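You operate a simulated robot arm through the tools that you are given. There is no shell and no other tool.

You are at the controls of a simulated robot arm. One attempt, no reset.

Task
Draw a test line round the turntable's blue helmet, 45 mm above its rim.
Fine: white marker, left in the holder; crown weight on before you turn; draw the marker holder back after.

Only the result counts: the job must be done as asked and must still hold three seconds after the hand-in. Knocking over, shifting, dropping, spilling or breaking anything else fails it.

Robot
A 7-joint arm with a two-finger gripper, fixed in place. Base frame: the origin is on the floor under the middle of its stand, x ahead of it, y to its left, z up; the work surface is at about z = 0.74. Lengths are in m, angles in rad, forces in N, time in s.
With the tool pointing down near the work surface it reaches from about 0.32 to 0.72 m from the base axis. Its first joint turns from -1.152 to 1.152 rad. Payload 2.45 kg.
The TCP is the grasp point between the finger pads, 0.026 m short of the fingertips. In the tool frame z runs along the fingers and y along their closing line. The gripper opens to 0.096 m; its body begins 0.069 m behind the TCP.
Orientation is told as [roll, pitch, yaw] about the base's x, y, z axes, in that order, counted from this pose: with the fingers straight down and closing along the base's y, the tool's x points along the base's -x, its y along +y and its z along -z.

Tools
- The arm moves only by the tool step_arm. Its argument "motion" is a list of rows, each an object (a shift or turn left out is 0, a gripper value left out holds the last) with "gripper": the finger opening in mm, from 0 to 96; "linear": the shift along the tool's x, y, z in units of 250 mm (1.0 is 250 mm), a list of three; "dr": the turn, a rotation vector about the tool's x, y, z in units of 45 degrees (1.0 is 45 degrees), a list of three. In form: [{"gripper": gripper, "linear": [dx, dy, dz], "dr": [wx, wy, wz]}, ...]. A call has 1 to 20 rows; each row is the pose to reach, as a shift and turn from the pose commanded when the call began, along the tool's axes at that moment. A call with a number of a shift or a turn outside -1 to 1 is refused whole. Rows are played at 5 a second. More than 0.05 m and 0.15 rad between two rows, or a gripper value outside its range, and nothing of the call is played. A pose out of reach is approached as far as the arm can. The call stops where the force on the tool passes 50 N (or 10 N more than at its start, if that is more) or the arm is blocked; 0.2 s more then pass. The fingers move at their own pace (about 0.05 m/s each) and stop on an object; they squeeze with about 22 N. The grip force told is the motor's: it shows also when the fingers shut on nothing. Time passes only in rows, and 0.2 s behind the last, so rows that repeat a pose let the fingers close. It gives the time, the measured TCP pose, the force on the tool (base axes), the opening and the grip force at its end, in the units of the frame above (readings bear some noise), with the torque about the TCP (base axes, N m) and any sound that the robot's microphone picked up.
- Cameras (640 x 400 px; columns grow to the right, rows downward): "scene" is fixed at [0.1689, -0.4052, 1.41]; the picture's right is [0.67, -0.74, 0.00], its down [-0.51, -0.47, -0.72] and it looks along [0.53, 0.48, -0.70] (base axes); focal length 214 px, centre (320, 200). "wrist" rides on the gripper at [0.082, 0.003, -0.098] in the tool frame; the picture's right is [-0.04, 1.00, 0.00], its down [-0.73, -0.03, -0.68] and it looks along [-0.68, -0.03, 0.73] (tool axes); focal length 256 px, centre (320, 200). There is no depth. A picture from a camera that has moved, and an enlarged one, comes with that camera's place and axes in the base frame and with its lens.
- get_image(camera): a new picture of that camera. It takes no simulated time.
- zoom(camera, box): a new picture of the part [left, top, right, bottom] of that camera's present view, enlarged. It takes no simulated time.
- close_job(): hands the job in; it is judged then, once.

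Places have to be worked out from the pictures, the camera data and where the tool is seen. Open the gripper and draw the arm clear of the work before you hand the job in, unless the task says otherwise.

The tools are called after "Call:" by a JSON object that holds its "op" and its "data". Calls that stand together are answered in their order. step_arm: Moves the arm, as the interface text tells. Its arguments: {"type":"object","properties":{"motion":{"type":"array","items":{"type":"object","properties":{"gripper":{"type":"number"},"linear":{"type":"array","items":{"type":"number"}},"dr":{"type":"array","items":{"type":"number"}}}}}},"required":["motion"]} The other tools are called the same way: get_image (camera) takes a picture; zoom (camera, box) takes an enlarged picture of a part of a camera's view; close_job () hands the job in.

At the start:

```text
clock: 0.0
tool_pos: [0.4396, -0.1456, 1.2571]
tcp_rot: [-0.001, 0.001, 0.001]
force: [0.1, -0.3, 0.7]
moment: [-0.02, -0.01, 0.02]
finger_gap: 0.096
gripper_force: 0.1
```

scene: 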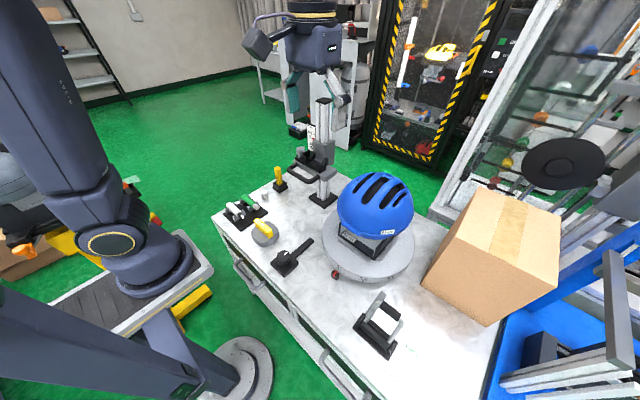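
wrist: 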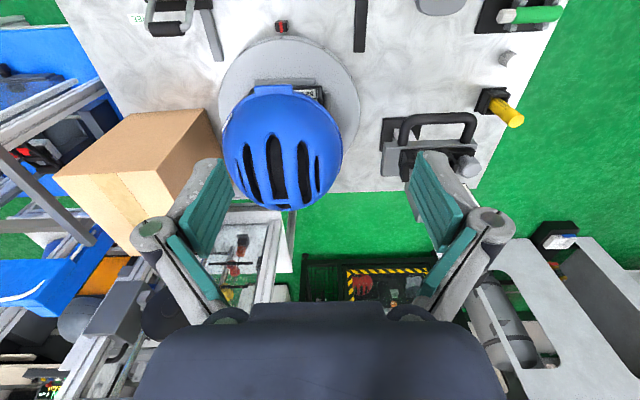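

I'll start by looking closely at the bench with enlarged views to identify the items: turntable, marker holder, crown weight, markers.

Call:
{"op": "zoom", "data": {"camera": "scene", "box": [200, 80, 440, 230]}}

Call:
{"op": "zoom", "data": {"camera": "scene", "box": [200, 180, 360, 280]}}

Call:
{"op": "zoom", "data": {"camera": "scene", "box": [300, 160, 500, 370]}}

Call:
{"op": "zoom", "data": {"camera": "wrist", "box": [360, 0, 580, 200]}}

Call:
{"op": "zoom", "data": {"camera": "wrist", "box": [120, 0, 380, 220]}}

```text
2.67 times, centred on (320, 155) of scene
camera zoom: at [0.1689, -0.4052, 1.41], right [0.67, -0.74, 0.0], down [-0.51, -0.47, -0.72], along [0.53, 0.48, -0.7], focal length 572 px, centre (320, 320)
```

zoom: 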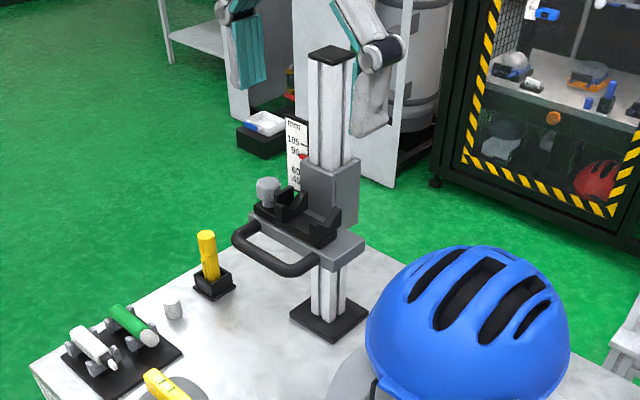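

```text
4.00 times, centred on (280, 230) of scene
camera zoom: at [0.1689, -0.4052, 1.41], right [0.67, -0.74, 0.0], down [-0.51, -0.47, -0.72], along [0.53, 0.48, -0.7], focal length 858 px, centre (480, 80)
```

zoom: 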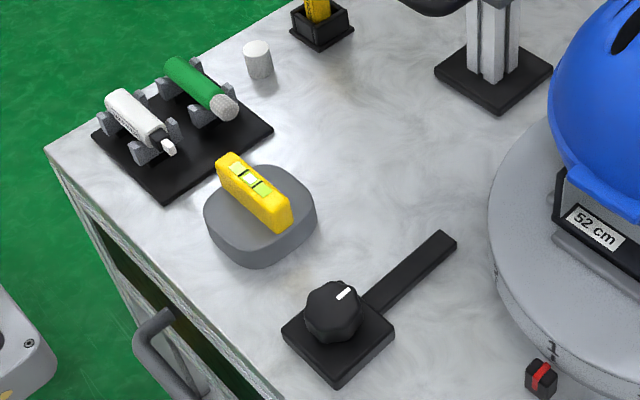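

```text
1.90 times, centred on (400, 265) of scene
camera zoom: at [0.1689, -0.4052, 1.41], right [0.67, -0.74, 0.0], down [-0.51, -0.47, -0.72], along [0.53, 0.48, -0.7], focal length 408 px, centre (168, 76)
```

zoom: 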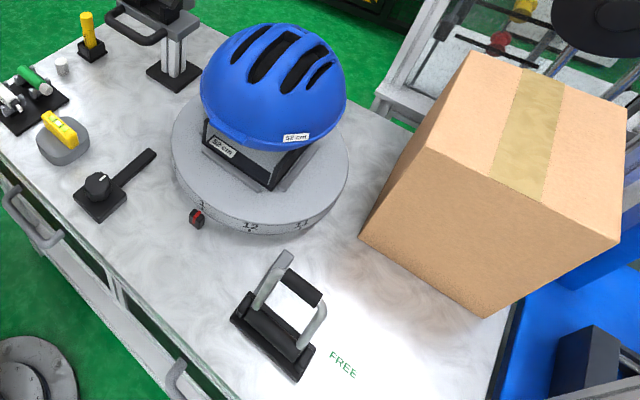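

```text
2.00 times, centred on (470, 100) of wrist
camera zoom: at [0.358, -0.143, 1.3561], right [0.04, 1.0, 0.0], down [0.73, -0.03, 0.68], along [0.68, -0.03, -0.73], focal length 512 px, centre (20, 400)
```

zoom: 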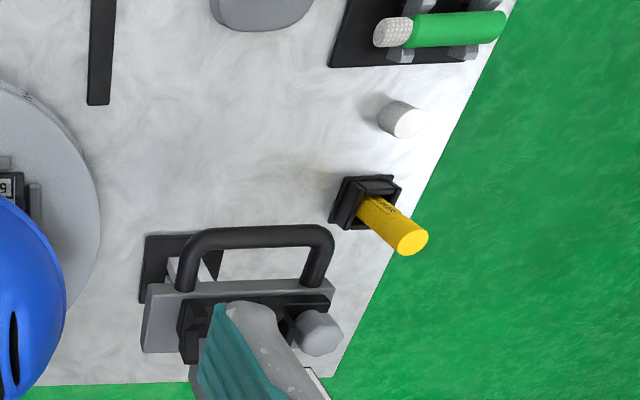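

```text
1.82 times, centred on (250, 110) of wrist
camera zoom: at [0.358, -0.143, 1.3561], right [0.04, 1.0, 0.0], down [0.73, -0.03, 0.68], along [0.68, -0.03, -0.73], focal length 465 px, centre (447, 364)
```

zoom: 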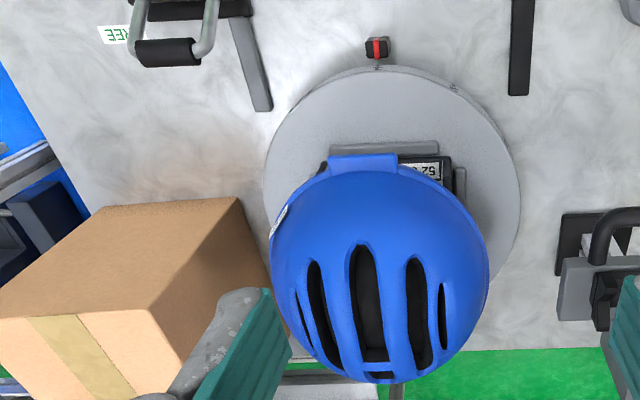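

The bench holds a turntable with the helmet (about (0.59, -0.24)), a scaled post with a carriage and handle (about (0.70, 0.05)), a marker rack (about (0.4, 0.24)), a grey puck with a level (about (0.39, 0.065)), a knob block and a bail lever marked FREE. I'll move the wrist camera in front of the marker stand to inspect it, staying high above everything.

Call:
{"op": "step_arm", "data": {"motion": [{"linear": [-0.007, 0.13, 0.1]}, {"linear": [-0.014, 0.26, 0.2]}, {"linear": [-0.02, 0.39, 0.3]}, {"linear": [-0.027, 0.52, 0.4]}, {"linear": [-0.034, 0.65, 0.5]}, {"linear": [-0.04, 0.78, 0.6]}]}}

Call:
{"op": "get_image", "data": {"camera": "wrist"}}

Call:
{"op": "get_image", "data": {"camera": "scene"}}

```text
clock: 1.4
tool_pos: [0.4483, 0.0487, 1.1066]
tcp_rot: [0.001, 0.0, -0.003]
force: [-0.4, 0.1, -0.3]
moment: [-0.02, -0.02, 0.0]
finger_gap: 0.0958
gripper_force: 0.0
```

```text
taken
camera wrist: at [0.3672, 0.0519, 1.2053], right [0.04, 1.0, 0.0], down [0.73, -0.03, 0.68], along [0.68, -0.03, -0.73], focal length 256 px, centre (320, 200)
```

wrist: 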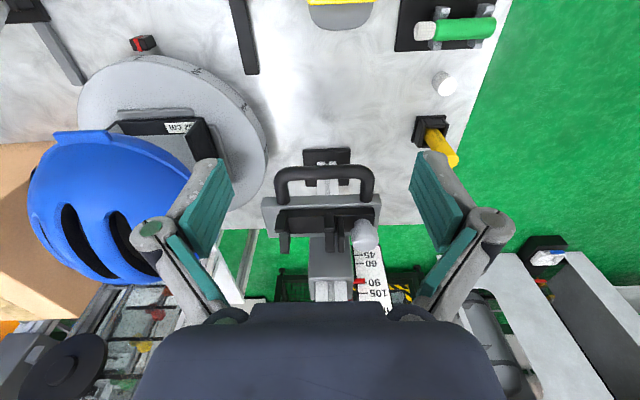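

```text
taken
```

scene: 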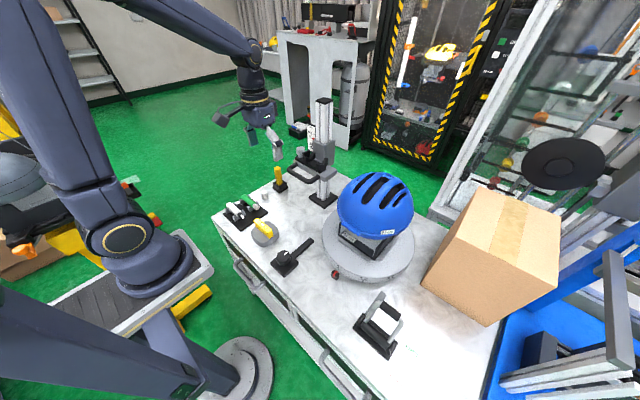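

Now I'll zoom on the stand's carriage, scale and cradle from both cameras.

Call:
{"op": "zoom", "data": {"camera": "wrist", "box": [240, 130, 420, 310]}}

Call:
{"op": "zoom", "data": {"camera": "scene", "box": [265, 90, 365, 215]}}

Call:
{"op": "zoom", "data": {"camera": "wrist", "box": [220, 0, 520, 180]}}

Call:
{"op": "zoom", "data": {"camera": "scene", "box": [315, 160, 430, 290]}}

Call:
{"op": "zoom", "data": {"camera": "scene", "box": [340, 270, 430, 370]}}

```text
2.22 times, centred on (330, 220) of wrist
camera zoom: at [0.3672, 0.0519, 1.2053], right [0.04, 1.0, 0.0], down [0.73, -0.03, 0.68], along [0.68, -0.03, -0.73], focal length 569 px, centre (298, 156)
```

zoom: 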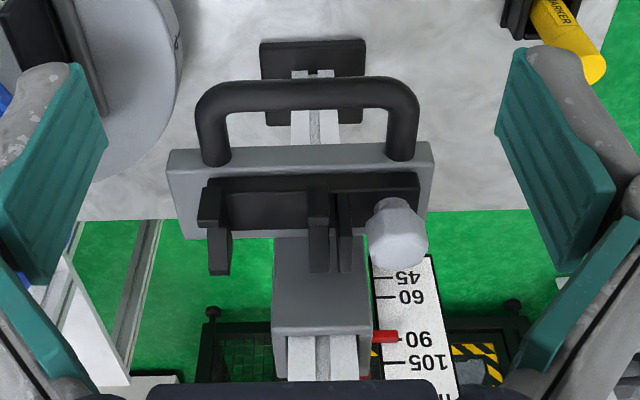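

```text
3.20 times, centred on (315, 152) of scene
camera zoom: at [0.1689, -0.4052, 1.41], right [0.67, -0.74, 0.0], down [-0.51, -0.47, -0.72], along [0.53, 0.48, -0.7], focal length 686 px, centre (336, 352)
```

zoom: 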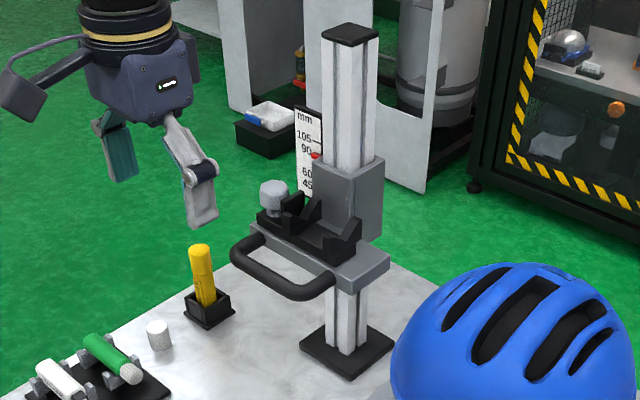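

```text
2.13 times, centred on (370, 90) of wrist
camera zoom: at [0.3672, 0.0519, 1.2053], right [0.04, 1.0, 0.0], down [0.73, -0.03, 0.68], along [0.68, -0.03, -0.73], focal length 546 px, centre (213, 435)
```

zoom: 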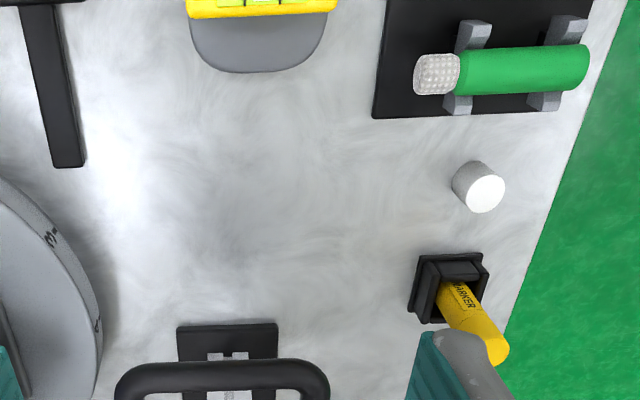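

```text
3.08 times, centred on (372, 225) of scene
camera zoom: at [0.1689, -0.4052, 1.41], right [0.67, -0.74, 0.0], down [-0.51, -0.47, -0.72], along [0.53, 0.48, -0.7], focal length 660 px, centre (158, 123)
```

zoom: 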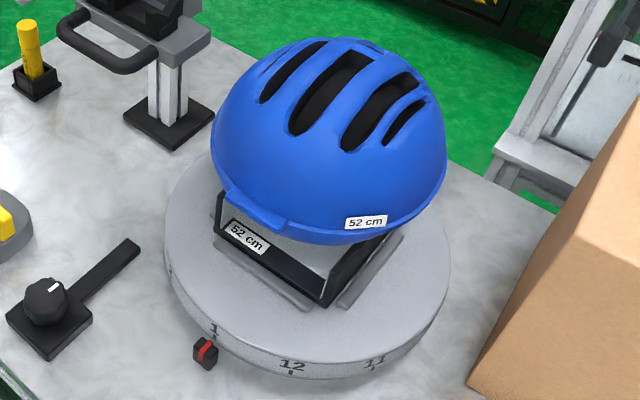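

```text
4.00 times, centred on (385, 320) of scene
camera zoom: at [0.1689, -0.4052, 1.41], right [0.67, -0.74, 0.0], down [-0.51, -0.47, -0.72], along [0.53, 0.48, -0.7], focal length 858 px, centre (60, -280)
```

zoom: 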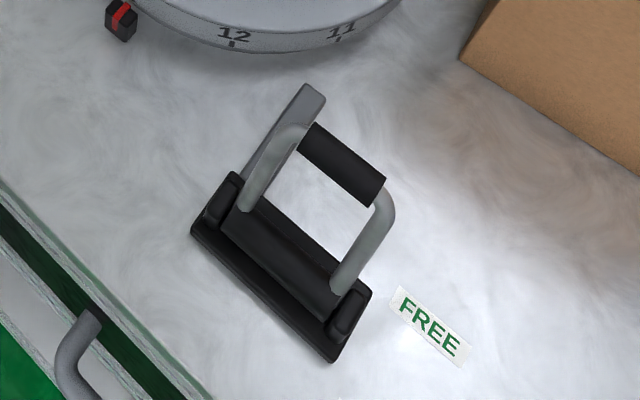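

The red pointer reads about 90 on the mm scale; the carriage has a D-handle, a V-cradle and a grey knob. Next I'll view the rack, cap, puck and knob closely by moving to about (0.35, 0.2, 1.0).

Call:
{"op": "step_arm", "data": {"motion": [{"linear": [0.08, 0.12, 0.08]}, {"linear": [0.16, 0.24, 0.16]}, {"linear": [0.24, 0.36, 0.24]}, {"linear": [0.32, 0.48, 0.32]}, {"linear": [0.4, 0.6, 0.4]}]}}

Call:
{"op": "get_image", "data": {"camera": "wrist"}}

Call:
{"op": "zoom", "data": {"camera": "wrist", "box": [260, 20, 440, 160]}}

Call:
{"op": "zoom", "data": {"camera": "wrist", "box": [60, 0, 260, 160]}}

```text
clock: 2.6
tool_pos: [0.3485, 0.2001, 1.008]
tcp_rot: [0.0, 0.0, -0.001]
force: [-0.1, 0.6, -0.4]
moment: [-0.02, 0.03, 0.0]
finger_gap: 0.096
gripper_force: 0.0
```

```text
taken
camera wrist: at [0.2673, 0.2025, 1.1066], right [0.04, 1.0, 0.0], down [0.73, -0.03, 0.68], along [0.68, -0.03, -0.73], focal length 256 px, centre (320, 200)
```

wrist: 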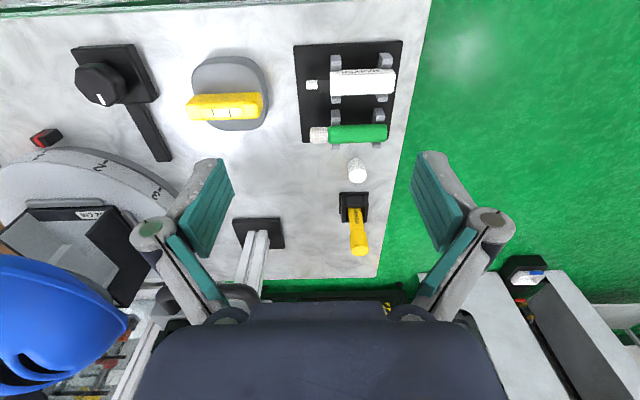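

```text
2.86 times, centred on (350, 90) of wrist
camera zoom: at [0.2673, 0.2025, 1.1066], right [0.04, 1.0, 0.0], down [0.73, -0.03, 0.68], along [0.68, -0.03, -0.73], focal length 731 px, centre (234, 514)
```

zoom: 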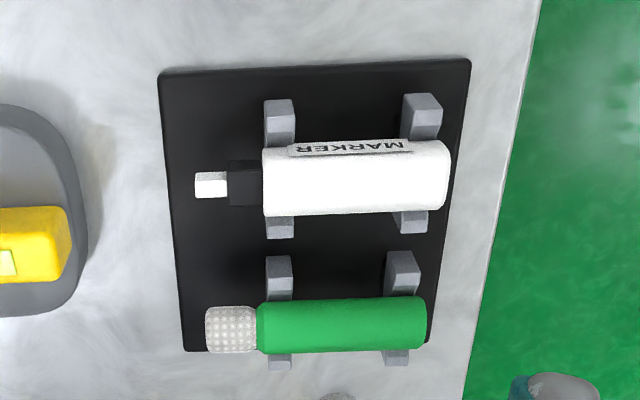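

```text
2.50 times, centred on (160, 80) of wrist
camera zoom: at [0.2673, 0.2025, 1.1066], right [0.04, 1.0, 0.0], down [0.73, -0.03, 0.68], along [0.68, -0.03, -0.73], focal length 640 px, centre (720, 500)
```

zoom: 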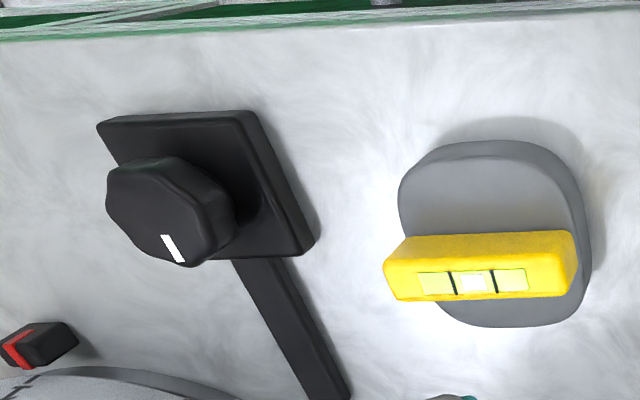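

The white marker (body about 30 mm thick, nib pointing toward -y) lies in the rack at about (0.38, 0.25). The puck carries a yellow level bar, and a dial knob with a white tick sits at about (0.37, -0.07). I'll move along -y to inspect the knob, turntable index and the bail lever.

Call:
{"op": "step_arm", "data": {"motion": [{"linear": [0, -0.18, 0]}, {"linear": [0, -0.36, 0]}, {"linear": [0, -0.54, 0]}, {"linear": [0, -0.72, 0]}, {"linear": [0, -0.9, 0]}, {"linear": [0, -1.0, 0]}]}}

Call:
{"op": "get_image", "data": {"camera": "wrist"}}

Call:
{"op": "zoom", "data": {"camera": "wrist", "box": [200, 0, 420, 160]}}

Call:
{"op": "zoom", "data": {"camera": "wrist", "box": [0, 0, 220, 160]}}

Call:
{"op": "zoom", "data": {"camera": "wrist", "box": [60, 80, 340, 300]}}

```text
clock: 4.0
tool_pos: [0.3495, -0.0503, 1.0082]
tcp_rot: [0.001, 0.0, 0.0]
force: [-0.3, -0.3, -0.4]
moment: [0.01, 0.01, 0.0]
finger_gap: 0.0958
gripper_force: 0.0
```

```text
taken
camera wrist: at [0.2677, -0.0481, 1.1073], right [0.04, 1.0, 0.0], down [0.73, -0.03, 0.68], along [0.68, -0.03, -0.73], focal length 256 px, centre (320, 200)
```

wrist: 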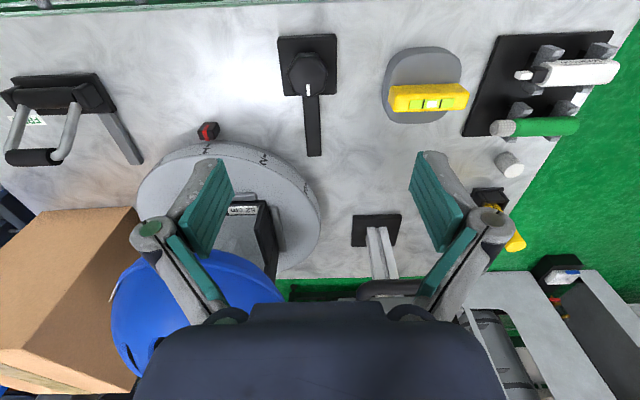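

```text
2.50 times, centred on (310, 80) of wrist
camera zoom: at [0.2677, -0.0481, 1.1073], right [0.04, 1.0, 0.0], down [0.73, -0.03, 0.68], along [0.68, -0.03, -0.73], focal length 640 px, centre (345, 500)
```

zoom: 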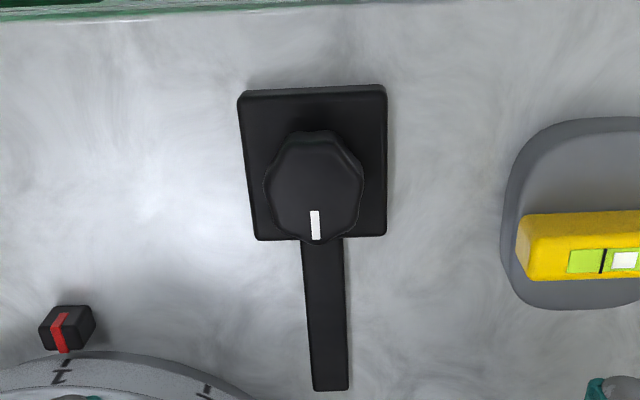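

```text
2.50 times, centred on (110, 80) of wrist
camera zoom: at [0.2677, -0.0481, 1.1073], right [0.04, 1.0, 0.0], down [0.73, -0.03, 0.68], along [0.68, -0.03, -0.73], focal length 640 px, centre (845, 500)
```

zoom: 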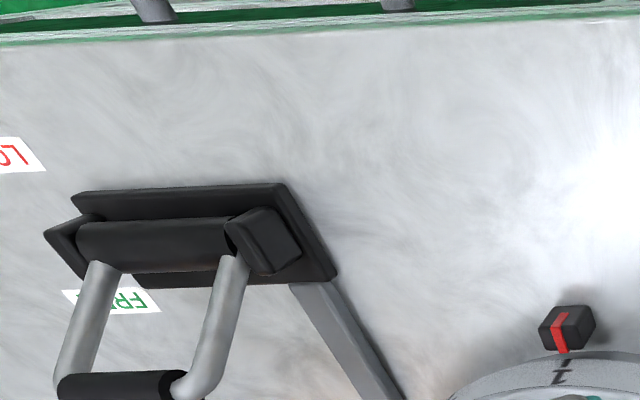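

```text
1.82 times, centred on (200, 190) of wrist
camera zoom: at [0.2677, -0.0481, 1.1073], right [0.04, 1.0, 0.0], down [0.73, -0.03, 0.68], along [0.68, -0.03, -0.73], focal length 465 px, centre (538, 218)
```

zoom: 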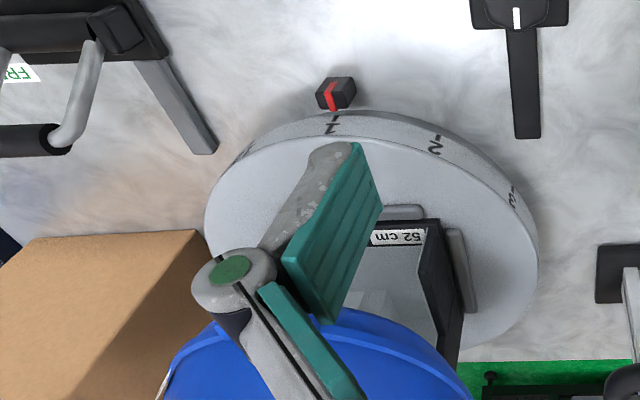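

The bail lever leans toward +x, at the FREE label (a red LOCK label is on the -x side), so the brake looks free; the index shows about 1. I'll tilt the wrist camera to the horizontal at cradle height to measure rim height, scale and cradle side-on.

Call:
{"op": "step_arm", "data": {"motion": [{"linear": [-0.03, 0, 0.02], "dr": [0, -0.166, 0]}, {"linear": [-0.06, 0, 0.04], "dr": [0, -0.333, 0]}, {"linear": [-0.1, 0, 0.06], "dr": [0, -0.5, 0]}, {"linear": [-0.13, 0, 0.08], "dr": [0, -0.666, 0]}, {"linear": [-0.16, 0, 0.1], "dr": [0, -0.833, 0]}, {"linear": [-0.2, 0, 0.12], "dr": [0, -1.0, 0]}]}}

Call:
{"op": "get_image", "data": {"camera": "wrist"}}

Call:
{"op": "zoom", "data": {"camera": "wrist", "box": [320, 100, 520, 300]}}

Call:
{"op": "zoom", "data": {"camera": "wrist", "box": [60, 100, 320, 320]}}

```text
clock: 5.4
tool_pos: [0.4878, -0.0554, 0.9879]
tcp_rot: [-0.006, -0.782, 0.019]
force: [0.7, -1.2, -0.3]
moment: [0.06, 0.04, 0.03]
finger_gap: 0.0961
gripper_force: 0.0
out of reach, approached as far as the arm can: row 2, 3, 4, 5, 6
```

```text
taken
camera wrist: at [0.36, -0.0553, 1.0007], right [0.01, 1.0, 0.03], down [0.04, -0.03, 1.0], along [1.0, -0.01, -0.04], focal length 256 px, centre (320, 200)
```

wrist: 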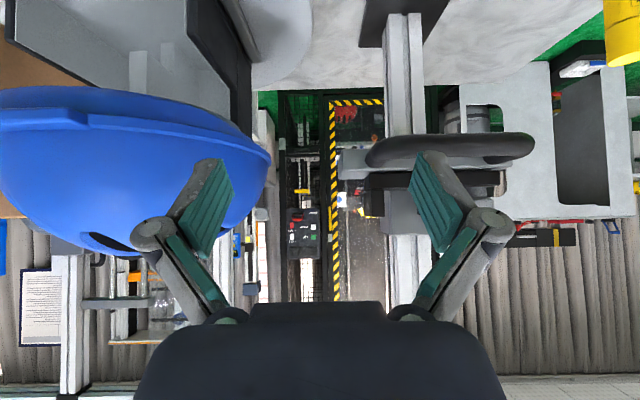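

```text
2.00 times, centred on (420, 200) of wrist
camera zoom: at [0.36, -0.0553, 1.0007], right [0.01, 1.0, 0.03], down [0.04, -0.03, 1.0], along [1.0, -0.01, -0.04], focal length 512 px, centre (120, 200)
```

zoom: 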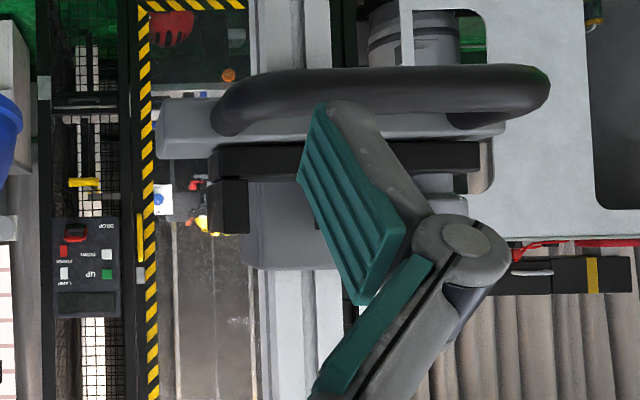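

```text
1.82 times, centred on (190, 210) of wrist
camera zoom: at [0.36, -0.0553, 1.0007], right [0.01, 1.0, 0.03], down [0.04, -0.03, 1.0], along [1.0, -0.01, -0.04], focal length 465 px, centre (556, 182)
```

zoom: 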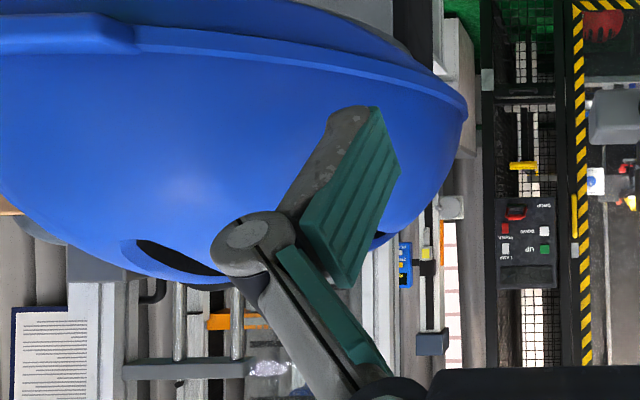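

The side view shows the helmet rim near z ≈ 0.95 and the cradle just above z ≈ 0.98. I'll shift +y about 0.1 m so the cradle sits between the fingers in view with the helmet edge still visible.

Call:
{"op": "step_arm", "data": {"motion": [{"linear": [0, 0.15, 0]}, {"linear": [0, 0.3, 0]}, {"linear": [0, 0.42, 0]}]}}

Call:
{"op": "get_image", "data": {"camera": "wrist"}}

Call:
{"op": "zoom", "data": {"camera": "wrist", "box": [220, 80, 420, 260]}}

Call:
{"op": "zoom", "data": {"camera": "wrist", "box": [0, 60, 230, 260]}}

```text
clock: 6.2
tool_pos: [0.4909, -0.0405, 0.9889]
tcp_rot: [0.001, -0.784, 0.003]
force: [0.8, 1.3, -0.1]
moment: [-0.03, 0.04, 0.0]
finger_gap: 0.0959
gripper_force: 0.0
out of reach, approached as far as the arm can: row 1, 2, 3
```

```text
taken
camera wrist: at [0.3637, -0.0385, 1.0012], right [0.03, 1.0, 0.03], down [0.04, -0.03, 1.0], along [1.0, -0.02, -0.04], focal length 256 px, centre (320, 200)
```

wrist: 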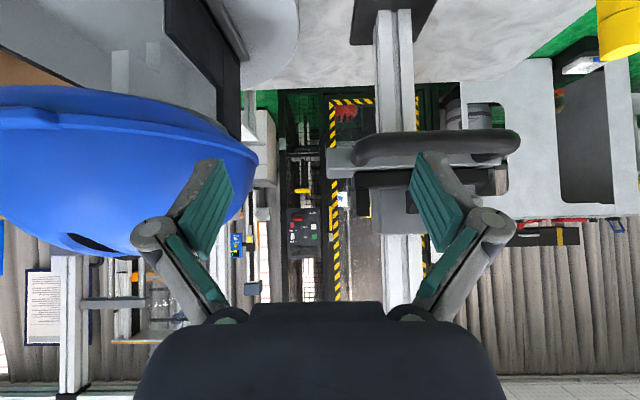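

```text
2.22 times, centred on (320, 170) of wrist
camera zoom: at [0.3637, -0.0385, 1.0012], right [0.03, 1.0, 0.03], down [0.04, -0.03, 1.0], along [1.0, -0.02, -0.04], focal length 569 px, centre (320, 267)
```

zoom: 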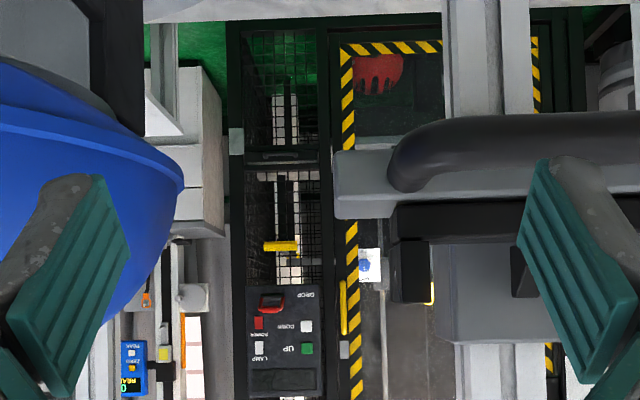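

```text
2.00 times, centred on (115, 160) of wrist
camera zoom: at [0.3637, -0.0385, 1.0012], right [0.03, 1.0, 0.03], down [0.04, -0.03, 1.0], along [1.0, -0.02, -0.04], focal length 512 px, centre (730, 280)
```

zoom: 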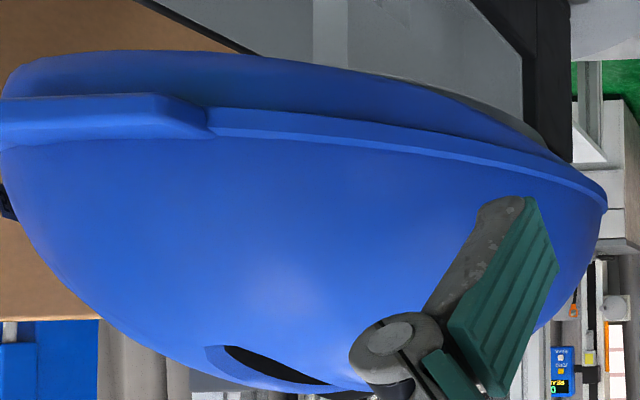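

The tilted pose is near the arm's inner limit, so it only approached. I'll rotate back to tool-down while rising about 80 mm to get a clean commanded pose.

Call:
{"op": "step_arm", "data": {"motion": [{"linear": [-0.04, 0, -0.04], "dr": [0, 0.166, 0]}, {"linear": [-0.08, 0, -0.08], "dr": [0, 0.333, 0]}, {"linear": [-0.12, 0, -0.12], "dr": [0, 0.5, 0]}, {"linear": [-0.16, 0, -0.16], "dr": [0, 0.666, 0]}, {"linear": [-0.19, 0, -0.19], "dr": [0, 0.833, 0]}, {"linear": [-0.226, 0, -0.226], "dr": [0, 1.0, 0]}]}}

```text
clock: 7.6
tool_pos: [0.4903, -0.04, 1.0691]
tcp_rot: [0.0, 0.0, 0.001]
force: [0.7, 0.7, -1.0]
moment: [0.03, -0.02, -0.01]
finger_gap: 0.0958
gripper_force: 0.0
out of reach, approached as far as the arm can: row 2
```

Clean pose again at (0.490, -0.040, 1.069). Now I'll take the tilted side-view a bit farther out and centred on the cradle (x≈0.505, y≈0.035, z≈1.0).

Call:
{"op": "step_arm", "data": {"motion": [{"linear": [-0.06, 0.1, 0], "dr": [0, -0.166, 0]}, {"linear": [-0.06, 0.2, 0.03], "dr": [0, -0.333, 0]}, {"linear": [-0.06, 0.3, 0.09], "dr": [0, -0.5, 0]}, {"linear": [-0.06, 0.3, 0.15], "dr": [0, -0.666, 0]}, {"linear": [-0.06, 0.3, 0.21], "dr": [0, -0.833, 0]}, {"linear": [-0.06, 0.3, 0.276], "dr": [0, -1.0, 0]}]}}

Call:
{"op": "get_image", "data": {"camera": "wrist"}}

Call:
{"op": "zoom", "data": {"camera": "wrist", "box": [230, 80, 430, 280]}}

Call:
{"op": "zoom", "data": {"camera": "wrist", "box": [0, 60, 230, 260]}}

```text
clock: 9.0
tool_pos: [0.5035, 0.0271, 1.0017]
tcp_rot: [-0.04, -0.72, 0.013]
force: [0.5, 0.0, 0.1]
moment: [0.01, 0.01, 0.02]
finger_gap: 0.0958
gripper_force: 0.1
out of reach, approached as far as the arm can: row 5, 6
```

```text
taken
camera wrist: at [0.3769, 0.0322, 1.022], right [0.04, 1.0, 0.0], down [0.1, 0.0, 0.99], along [0.99, -0.04, -0.1], focal length 256 px, centre (320, 200)
```

wrist: 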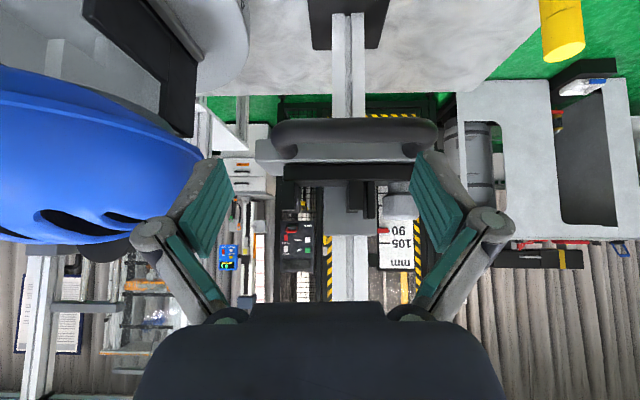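

```text
2.00 times, centred on (330, 180) of wrist
camera zoom: at [0.3769, 0.0322, 1.022], right [0.04, 1.0, 0.0], down [0.1, 0.0, 0.99], along [0.99, -0.04, -0.1], focal length 512 px, centre (300, 240)
```

zoom: 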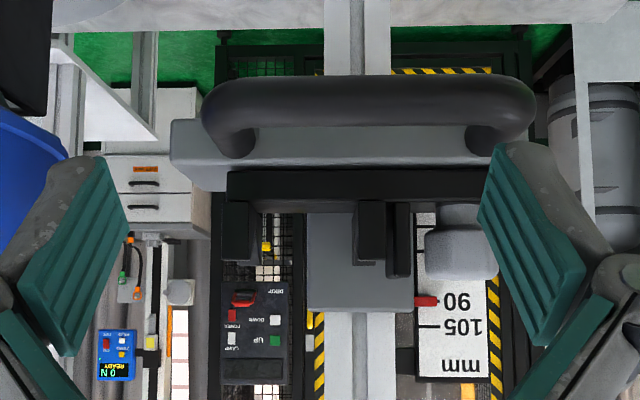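

```text
2.00 times, centred on (115, 160) of wrist
camera zoom: at [0.3769, 0.0322, 1.022], right [0.04, 1.0, 0.0], down [0.1, 0.0, 0.99], along [0.99, -0.04, -0.1], focal length 512 px, centre (730, 280)
```

zoom: 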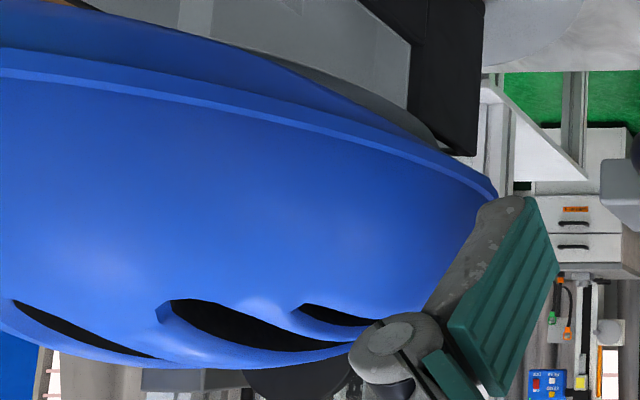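

The pointer sits exactly at 90, and the scale's 90 tick is at z≈1.027, so scale zero is z≈0.937, which matches my helmet bottom-rim estimate (~0.937). The scale therefore reads height above the rim. I'll return to tool-down and look closely at the cradle from above.

Call:
{"op": "step_arm", "data": {"motion": [{"linear": [0, 0, -0.1], "dr": [0, 0.166, 0]}, {"linear": [0, 0, -0.2], "dr": [0, 0.333, 0]}, {"linear": [0, 0, -0.3], "dr": [0, 0.5, 0]}, {"linear": [0, 0, -0.4], "dr": [0, 0.666, 0]}, {"linear": [0, 0, -0.45], "dr": [0, 0.833, 0]}, {"linear": [0, 0, -0.5], "dr": [0, 0.93, 0]}]}}

Call:
{"op": "zoom", "data": {"camera": "wrist", "box": [240, 100, 420, 300]}}

Call:
{"op": "get_image", "data": {"camera": "wrist"}}

```text
clock: 10.4
tool_pos: [0.4208, 0.03, 1.0966]
tcp_rot: [-0.032, 0.009, -0.014]
force: [0.4, -0.2, 1.2]
moment: [0.02, 0.02, 0.0]
finger_gap: 0.0958
gripper_force: 0.1
out of reach, approached as far as the arm can: row 2
```

```text
2.00 times, centred on (330, 200) of wrist
camera zoom: at [0.3402, 0.0374, 1.1956], right [0.05, 1.0, -0.03], down [0.74, -0.02, 0.67], along [0.67, -0.06, -0.74], focal length 512 px, centre (300, 200)
```

zoom: 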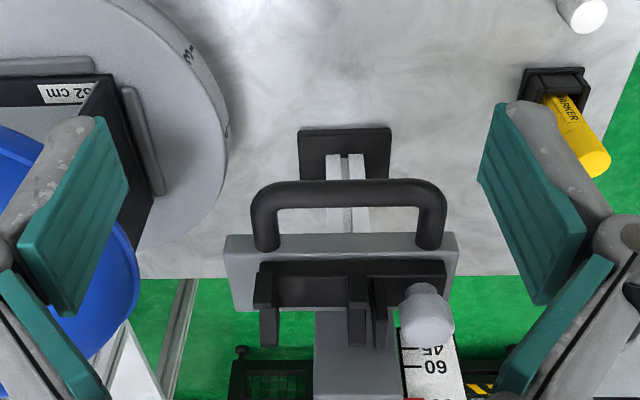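

```text
taken
camera wrist: at [0.3402, 0.0374, 1.1956], right [0.05, 1.0, -0.03], down [0.74, -0.02, 0.67], along [0.67, -0.06, -0.74], focal length 256 px, centre (320, 200)
```

wrist: 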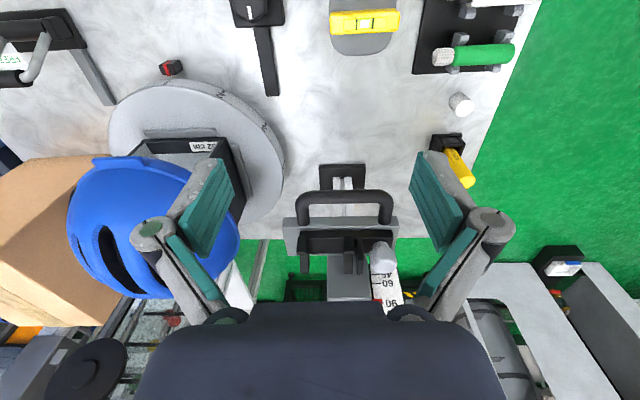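

Let me enlarge the carriage area further from here.

Call:
{"op": "zoom", "data": {"camera": "wrist", "box": [275, 180, 415, 290]}}

Call:
{"op": "zoom", "data": {"camera": "scene", "box": [285, 115, 345, 195]}}

Call:
{"op": "zoom", "data": {"camera": "wrist", "box": [320, 0, 540, 130]}}

Call:
{"op": "zoom", "data": {"camera": "scene", "box": [225, 190, 325, 280]}}

```text
3.64 times, centred on (345, 235) of wrist
camera zoom: at [0.3402, 0.0374, 1.1956], right [0.05, 1.0, -0.03], down [0.74, -0.02, 0.67], along [0.67, -0.06, -0.74], focal length 931 px, centre (229, 73)
```

zoom: 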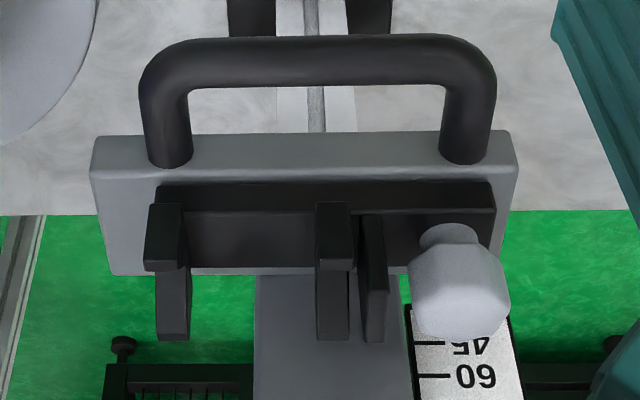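

```text
5.00 times, centred on (315, 155) of scene
camera zoom: at [0.1689, -0.4052, 1.41], right [0.67, -0.74, 0.0], down [-0.51, -0.47, -0.72], along [0.53, 0.48, -0.7], focal length 1072 px, centre (345, 425)
```

zoom: 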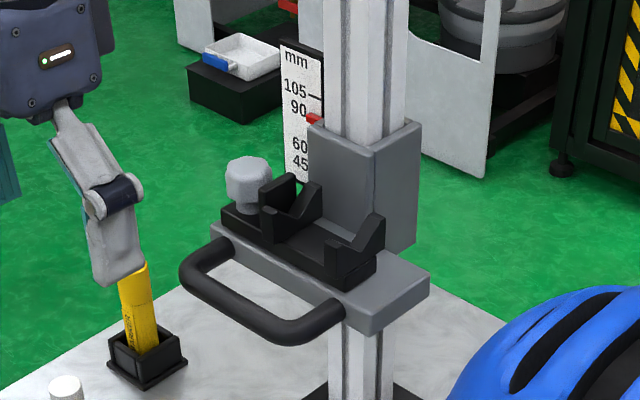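

```text
2.91 times, centred on (430, 65) of wrist
camera zoom: at [0.3402, 0.0374, 1.1956], right [0.05, 1.0, -0.03], down [0.74, -0.02, 0.67], along [0.67, -0.06, -0.74], focal length 745 px, centre (0, 593)
```

zoom: 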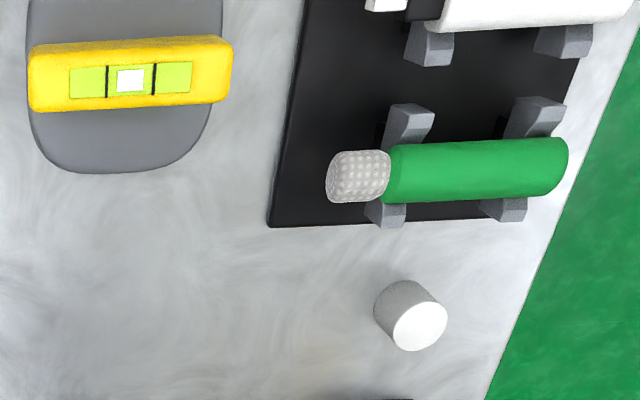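

```text
4.44 times, centred on (275, 235) of scene
camera zoom: at [0.1689, -0.4052, 1.41], right [0.67, -0.74, 0.0], down [-0.51, -0.47, -0.72], along [0.53, 0.48, -0.7], focal length 953 px, centre (520, 44)
```

zoom: 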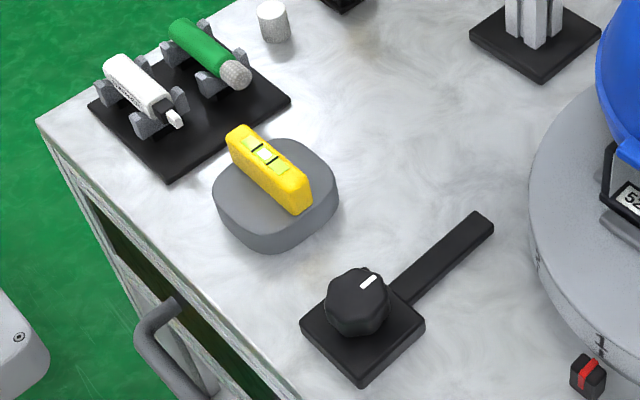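

The holder is now clear: a cradle with two V-blocks, a tail stop and a grey knob for sliding it along y toward the helmet, on a plate with a D-handle (bar at about (0.5685, 0.05, 0.94)) that rides the post. I'll set the height first: close the fingers and move above the handle bar, also levelling the tool.

Call:
{"op": "step_arm", "data": {"motion": [{"gripper": 0, "linear": [-0.15, 0.02, 0], "dr": [-0.041, -0.011, -0.018]}, {"linear": [-0.3, 0.04, 0], "dr": [-0.041, -0.011, -0.018]}, {"linear": [-0.45, 0.06, 0], "dr": [-0.041, -0.011, -0.018]}, {"linear": [-0.591, 0.08, 0], "dr": [-0.041, -0.011, -0.018]}, {"linear": [-0.591, 0.08, 0.1], "dr": [-0.041, -0.011, -0.018]}, {"linear": [-0.591, 0.08, 0.2], "dr": [-0.041, -0.011, -0.018]}, {"linear": [-0.591, 0.08, 0.268], "dr": [-0.041, -0.011, -0.018]}, {"linear": [-0.591, 0.08, 0.268], "dr": [-0.041, -0.011, -0.018]}]}}

Call:
{"op": "get_image", "data": {"camera": "wrist"}}

Call:
{"op": "zoom", "data": {"camera": "scene", "box": [265, 90, 365, 215]}}

```text
clock: 12.2
tool_pos: [0.5684, 0.0479, 1.0268]
tcp_rot: [0.0, 0.002, -0.001]
force: [-0.7, -0.3, -0.4]
moment: [0.02, -0.01, 0.0]
finger_gap: 0.0001
gripper_force: 21.9
```

```text
taken
camera wrist: at [0.4868, 0.0496, 1.1255], right [0.04, 1.0, 0.0], down [0.73, -0.03, 0.68], along [0.68, -0.03, -0.73], focal length 256 px, centre (320, 200)
```

wrist: 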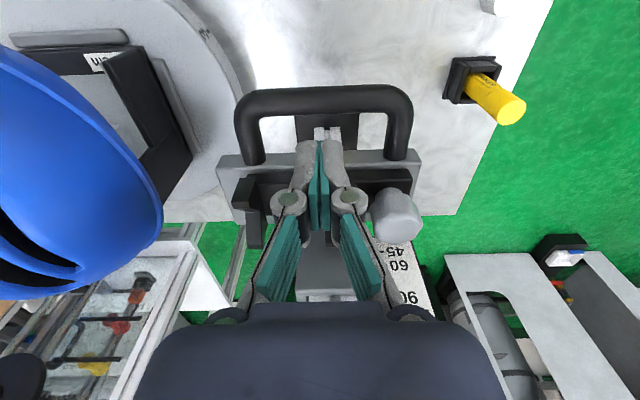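

```text
3.20 times, centred on (315, 152) of scene
camera zoom: at [0.1689, -0.4052, 1.41], right [0.67, -0.74, 0.0], down [-0.51, -0.47, -0.72], along [0.53, 0.48, -0.7], focal length 686 px, centre (336, 352)
```

zoom: 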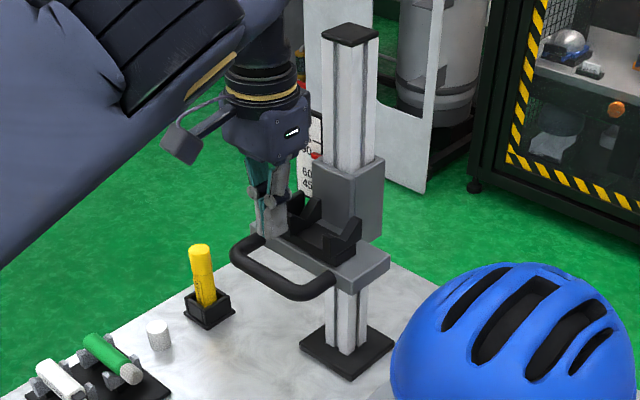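

Fingertips are above the bar centre (bar about x≈0.565). I'll lower onto the bar and press gently a few mm to feel whether the carriage slides.

Call:
{"op": "step_arm", "data": {"motion": [{"linear": [0.016, 0, 0.08]}, {"linear": [0.016, 0, 0.16]}, {"linear": [0.016, 0, 0.2]}, {"linear": [0.016, 0, 0.22]}, {"linear": [0.016, 0, 0.24]}]}}

Call:
{"op": "get_image", "data": {"camera": "wrist"}}

Call:
{"op": "zoom", "data": {"camera": "scene", "box": [265, 90, 365, 215]}}

```text
clock: 13.4
tool_pos: [0.5645, 0.0474, 0.9665]
tcp_rot: [0.003, 0.0, 0.0]
force: [-3.4, -0.3, 6.0]
moment: [-0.03, 0.14, 0.01]
finger_gap: 0.0058
gripper_force: 28.1
```

```text
taken
camera wrist: at [0.4829, 0.0498, 1.0654], right [0.04, 1.0, 0.0], down [0.73, -0.03, 0.68], along [0.68, -0.03, -0.73], focal length 256 px, centre (320, 200)
```

wrist: 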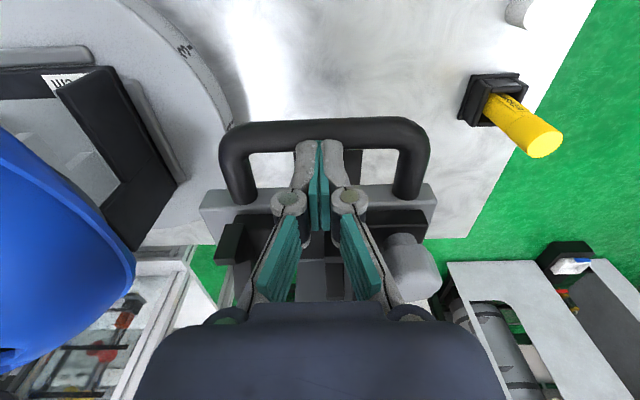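

```text
3.20 times, centred on (315, 152) of scene
camera zoom: at [0.1687, -0.4052, 1.41], right [0.67, -0.74, 0.0], down [-0.51, -0.47, -0.72], along [0.53, 0.48, -0.7], focal length 686 px, centre (336, 352)
```

zoom: 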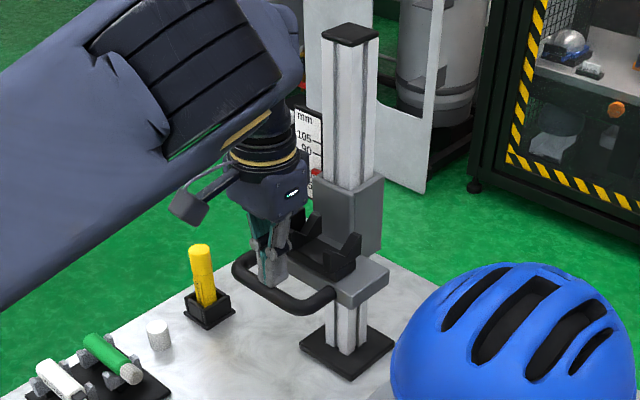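

The carriage moved under about 6 N. Let me read the pointer on the scale.

Call:
{"op": "zoom", "data": {"camera": "scene", "box": [295, 100, 340, 180]}}

Call:
{"op": "zoom", "data": {"camera": "wrist", "box": [200, 90, 460, 310]}}

```text
5.00 times, centred on (318, 140) of scene
camera zoom: at [0.1687, -0.4052, 1.41], right [0.67, -0.74, 0.0], down [-0.51, -0.47, -0.72], along [0.53, 0.48, -0.7], focal length 1072 px, centre (332, 500)
```

zoom: 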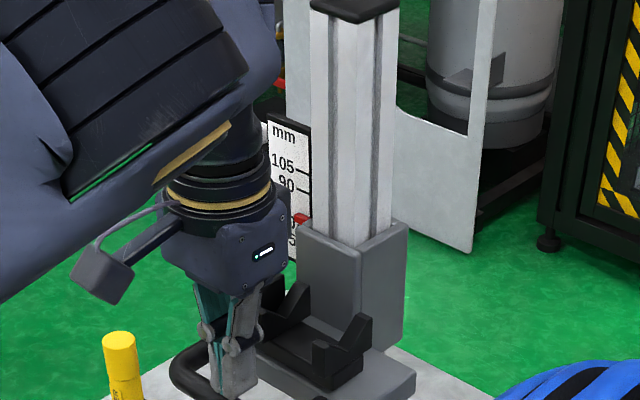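

```text
1.82 times, centred on (330, 200) of wrist
camera zoom: at [0.4829, 0.0498, 1.0654], right [0.04, 1.0, 0.0], down [0.73, -0.03, 0.68], along [0.68, -0.03, -0.73], focal length 465 px, centre (302, 200)
```

zoom: 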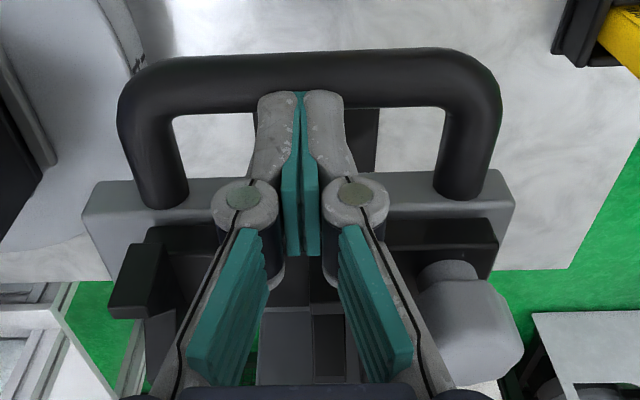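

Pointer now reads roughly 70. My tips sit a bit behind the bar's centre, so I'll lift slightly, shift 5 mm toward the robot, and check that the carriage holds by itself.

Call:
{"op": "step_arm", "data": {"motion": [{"linear": [0, 0, -0.04]}, {"linear": [0, 0, -0.08]}, {"linear": [0.02, 0, -0.12]}, {"linear": [0.02, 0, -0.12]}]}}

Call:
{"op": "zoom", "data": {"camera": "scene", "box": [265, 90, 365, 215]}}

Call:
{"op": "zoom", "data": {"camera": "scene", "box": [295, 100, 340, 180]}}

Call:
{"op": "zoom", "data": {"camera": "wrist", "box": [200, 90, 460, 310]}}

```text
clock: 14.4
tool_pos: [0.5596, 0.0477, 0.9969]
tcp_rot: [0.002, 0.0, 0.001]
force: [0.2, -0.9, 0.6]
moment: [-0.03, -0.01, 0.0]
finger_gap: 0.0
gripper_force: 28.7
```

```text
3.20 times, centred on (315, 152) of scene
camera zoom: at [0.1689, -0.4052, 1.41], right [0.67, -0.74, 0.0], down [-0.51, -0.47, -0.72], along [0.53, 0.48, -0.7], focal length 686 px, centre (336, 352)
```

zoom: 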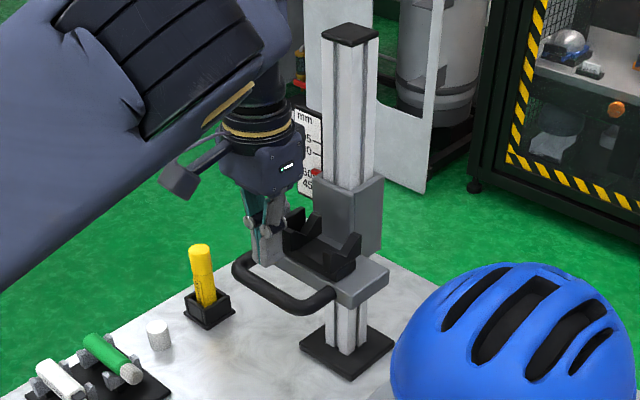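

```text
5.00 times, centred on (318, 140) of scene
camera zoom: at [0.1689, -0.4052, 1.41], right [0.67, -0.74, 0.0], down [-0.51, -0.47, -0.72], along [0.53, 0.48, -0.7], focal length 1072 px, centre (332, 500)
```

zoom: 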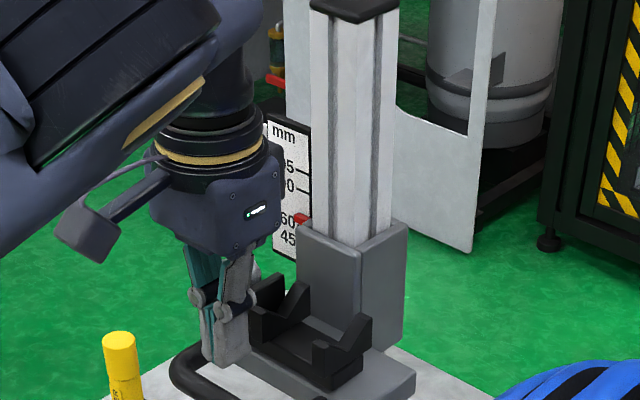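

```text
1.82 times, centred on (330, 200) of wrist
camera zoom: at [0.478, 0.0495, 1.0953], right [0.04, 1.0, 0.0], down [0.73, -0.03, 0.68], along [0.68, -0.03, -0.73], focal length 465 px, centre (302, 200)
```

zoom: 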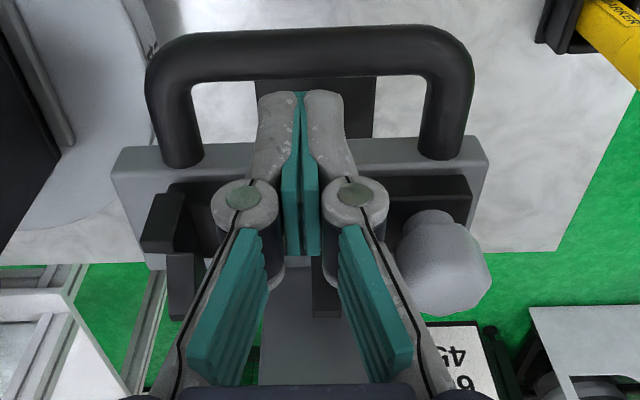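

The carriage holds its position (pointer ≈ 64). I'll press again in small steps with the tips now centred over the bar.

Call:
{"op": "step_arm", "data": {"motion": [{"linear": [0, 0, 0.06]}, {"linear": [0, 0, 0.12]}, {"linear": [0, 0, 0.14]}, {"linear": [0, 0, 0.16]}]}}

Call:
{"op": "zoom", "data": {"camera": "scene", "box": [295, 100, 340, 180]}}

```text
clock: 15.4
tool_pos: [0.5609, 0.0476, 0.958]
tcp_rot: [0.002, 0.001, 0.0]
force: [-0.7, -1.5, 6.6]
moment: [-0.05, 0.04, 0.02]
finger_gap: 0.0061
gripper_force: 28.2
```

```text
5.00 times, centred on (318, 140) of scene
camera zoom: at [0.1688, -0.4052, 1.41], right [0.67, -0.74, 0.0], down [-0.51, -0.47, -0.72], along [0.53, 0.48, -0.7], focal length 1072 px, centre (332, 500)
```

zoom: 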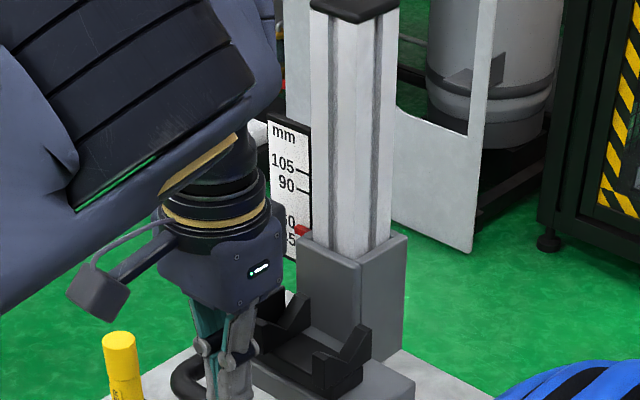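

Pointer is near 54 now. I'll push another 6 mm and then verify with a level view before the final touch.

Call:
{"op": "step_arm", "data": {"motion": [{"linear": [0, 0, 0.012]}, {"linear": [0, 0, 0.024]}]}}

Call:
{"op": "zoom", "data": {"camera": "scene", "box": [295, 120, 340, 180]}}

Call:
{"op": "zoom", "data": {"camera": "wrist", "box": [200, 90, 460, 310]}}

```text
clock: 16.0
tool_pos: [0.5596, 0.0482, 0.951]
tcp_rot: [0.003, 0.002, -0.002]
force: [0.8, 2.1, 6.1]
moment: [0.03, -0.01, -0.01]
finger_gap: 0.0058
gripper_force: 28.8
```

```text
6.67 times, centred on (318, 150) of scene
camera zoom: at [0.1688, -0.4051, 1.41], right [0.67, -0.74, 0.0], down [-0.51, -0.47, -0.72], along [0.53, 0.48, -0.7], focal length 1430 px, centre (337, 533)
```

zoom: 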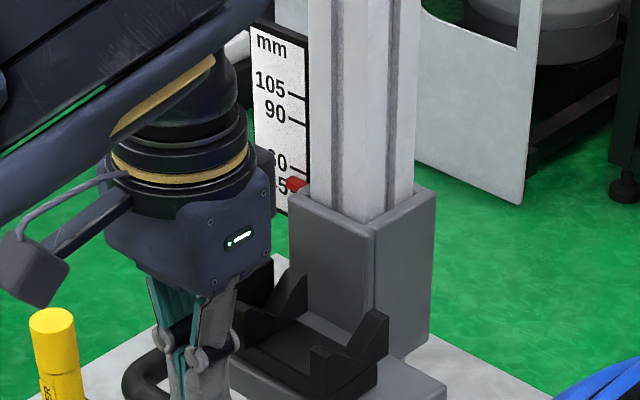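

```text
1.82 times, centred on (330, 200) of wrist
camera zoom: at [0.4781, 0.0498, 1.0492], right [0.04, 1.0, 0.0], down [0.73, -0.03, 0.68], along [0.68, -0.03, -0.73], focal length 465 px, centre (302, 200)
```

zoom: 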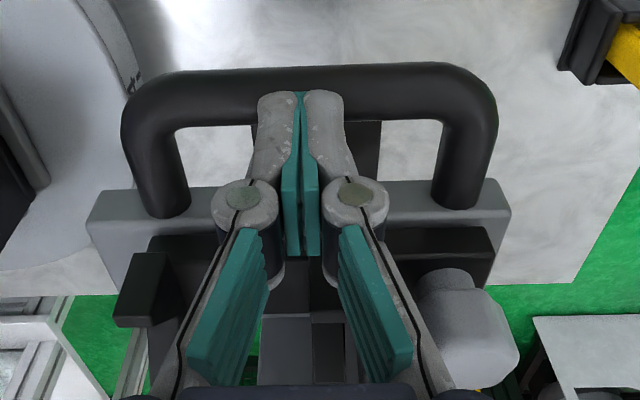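

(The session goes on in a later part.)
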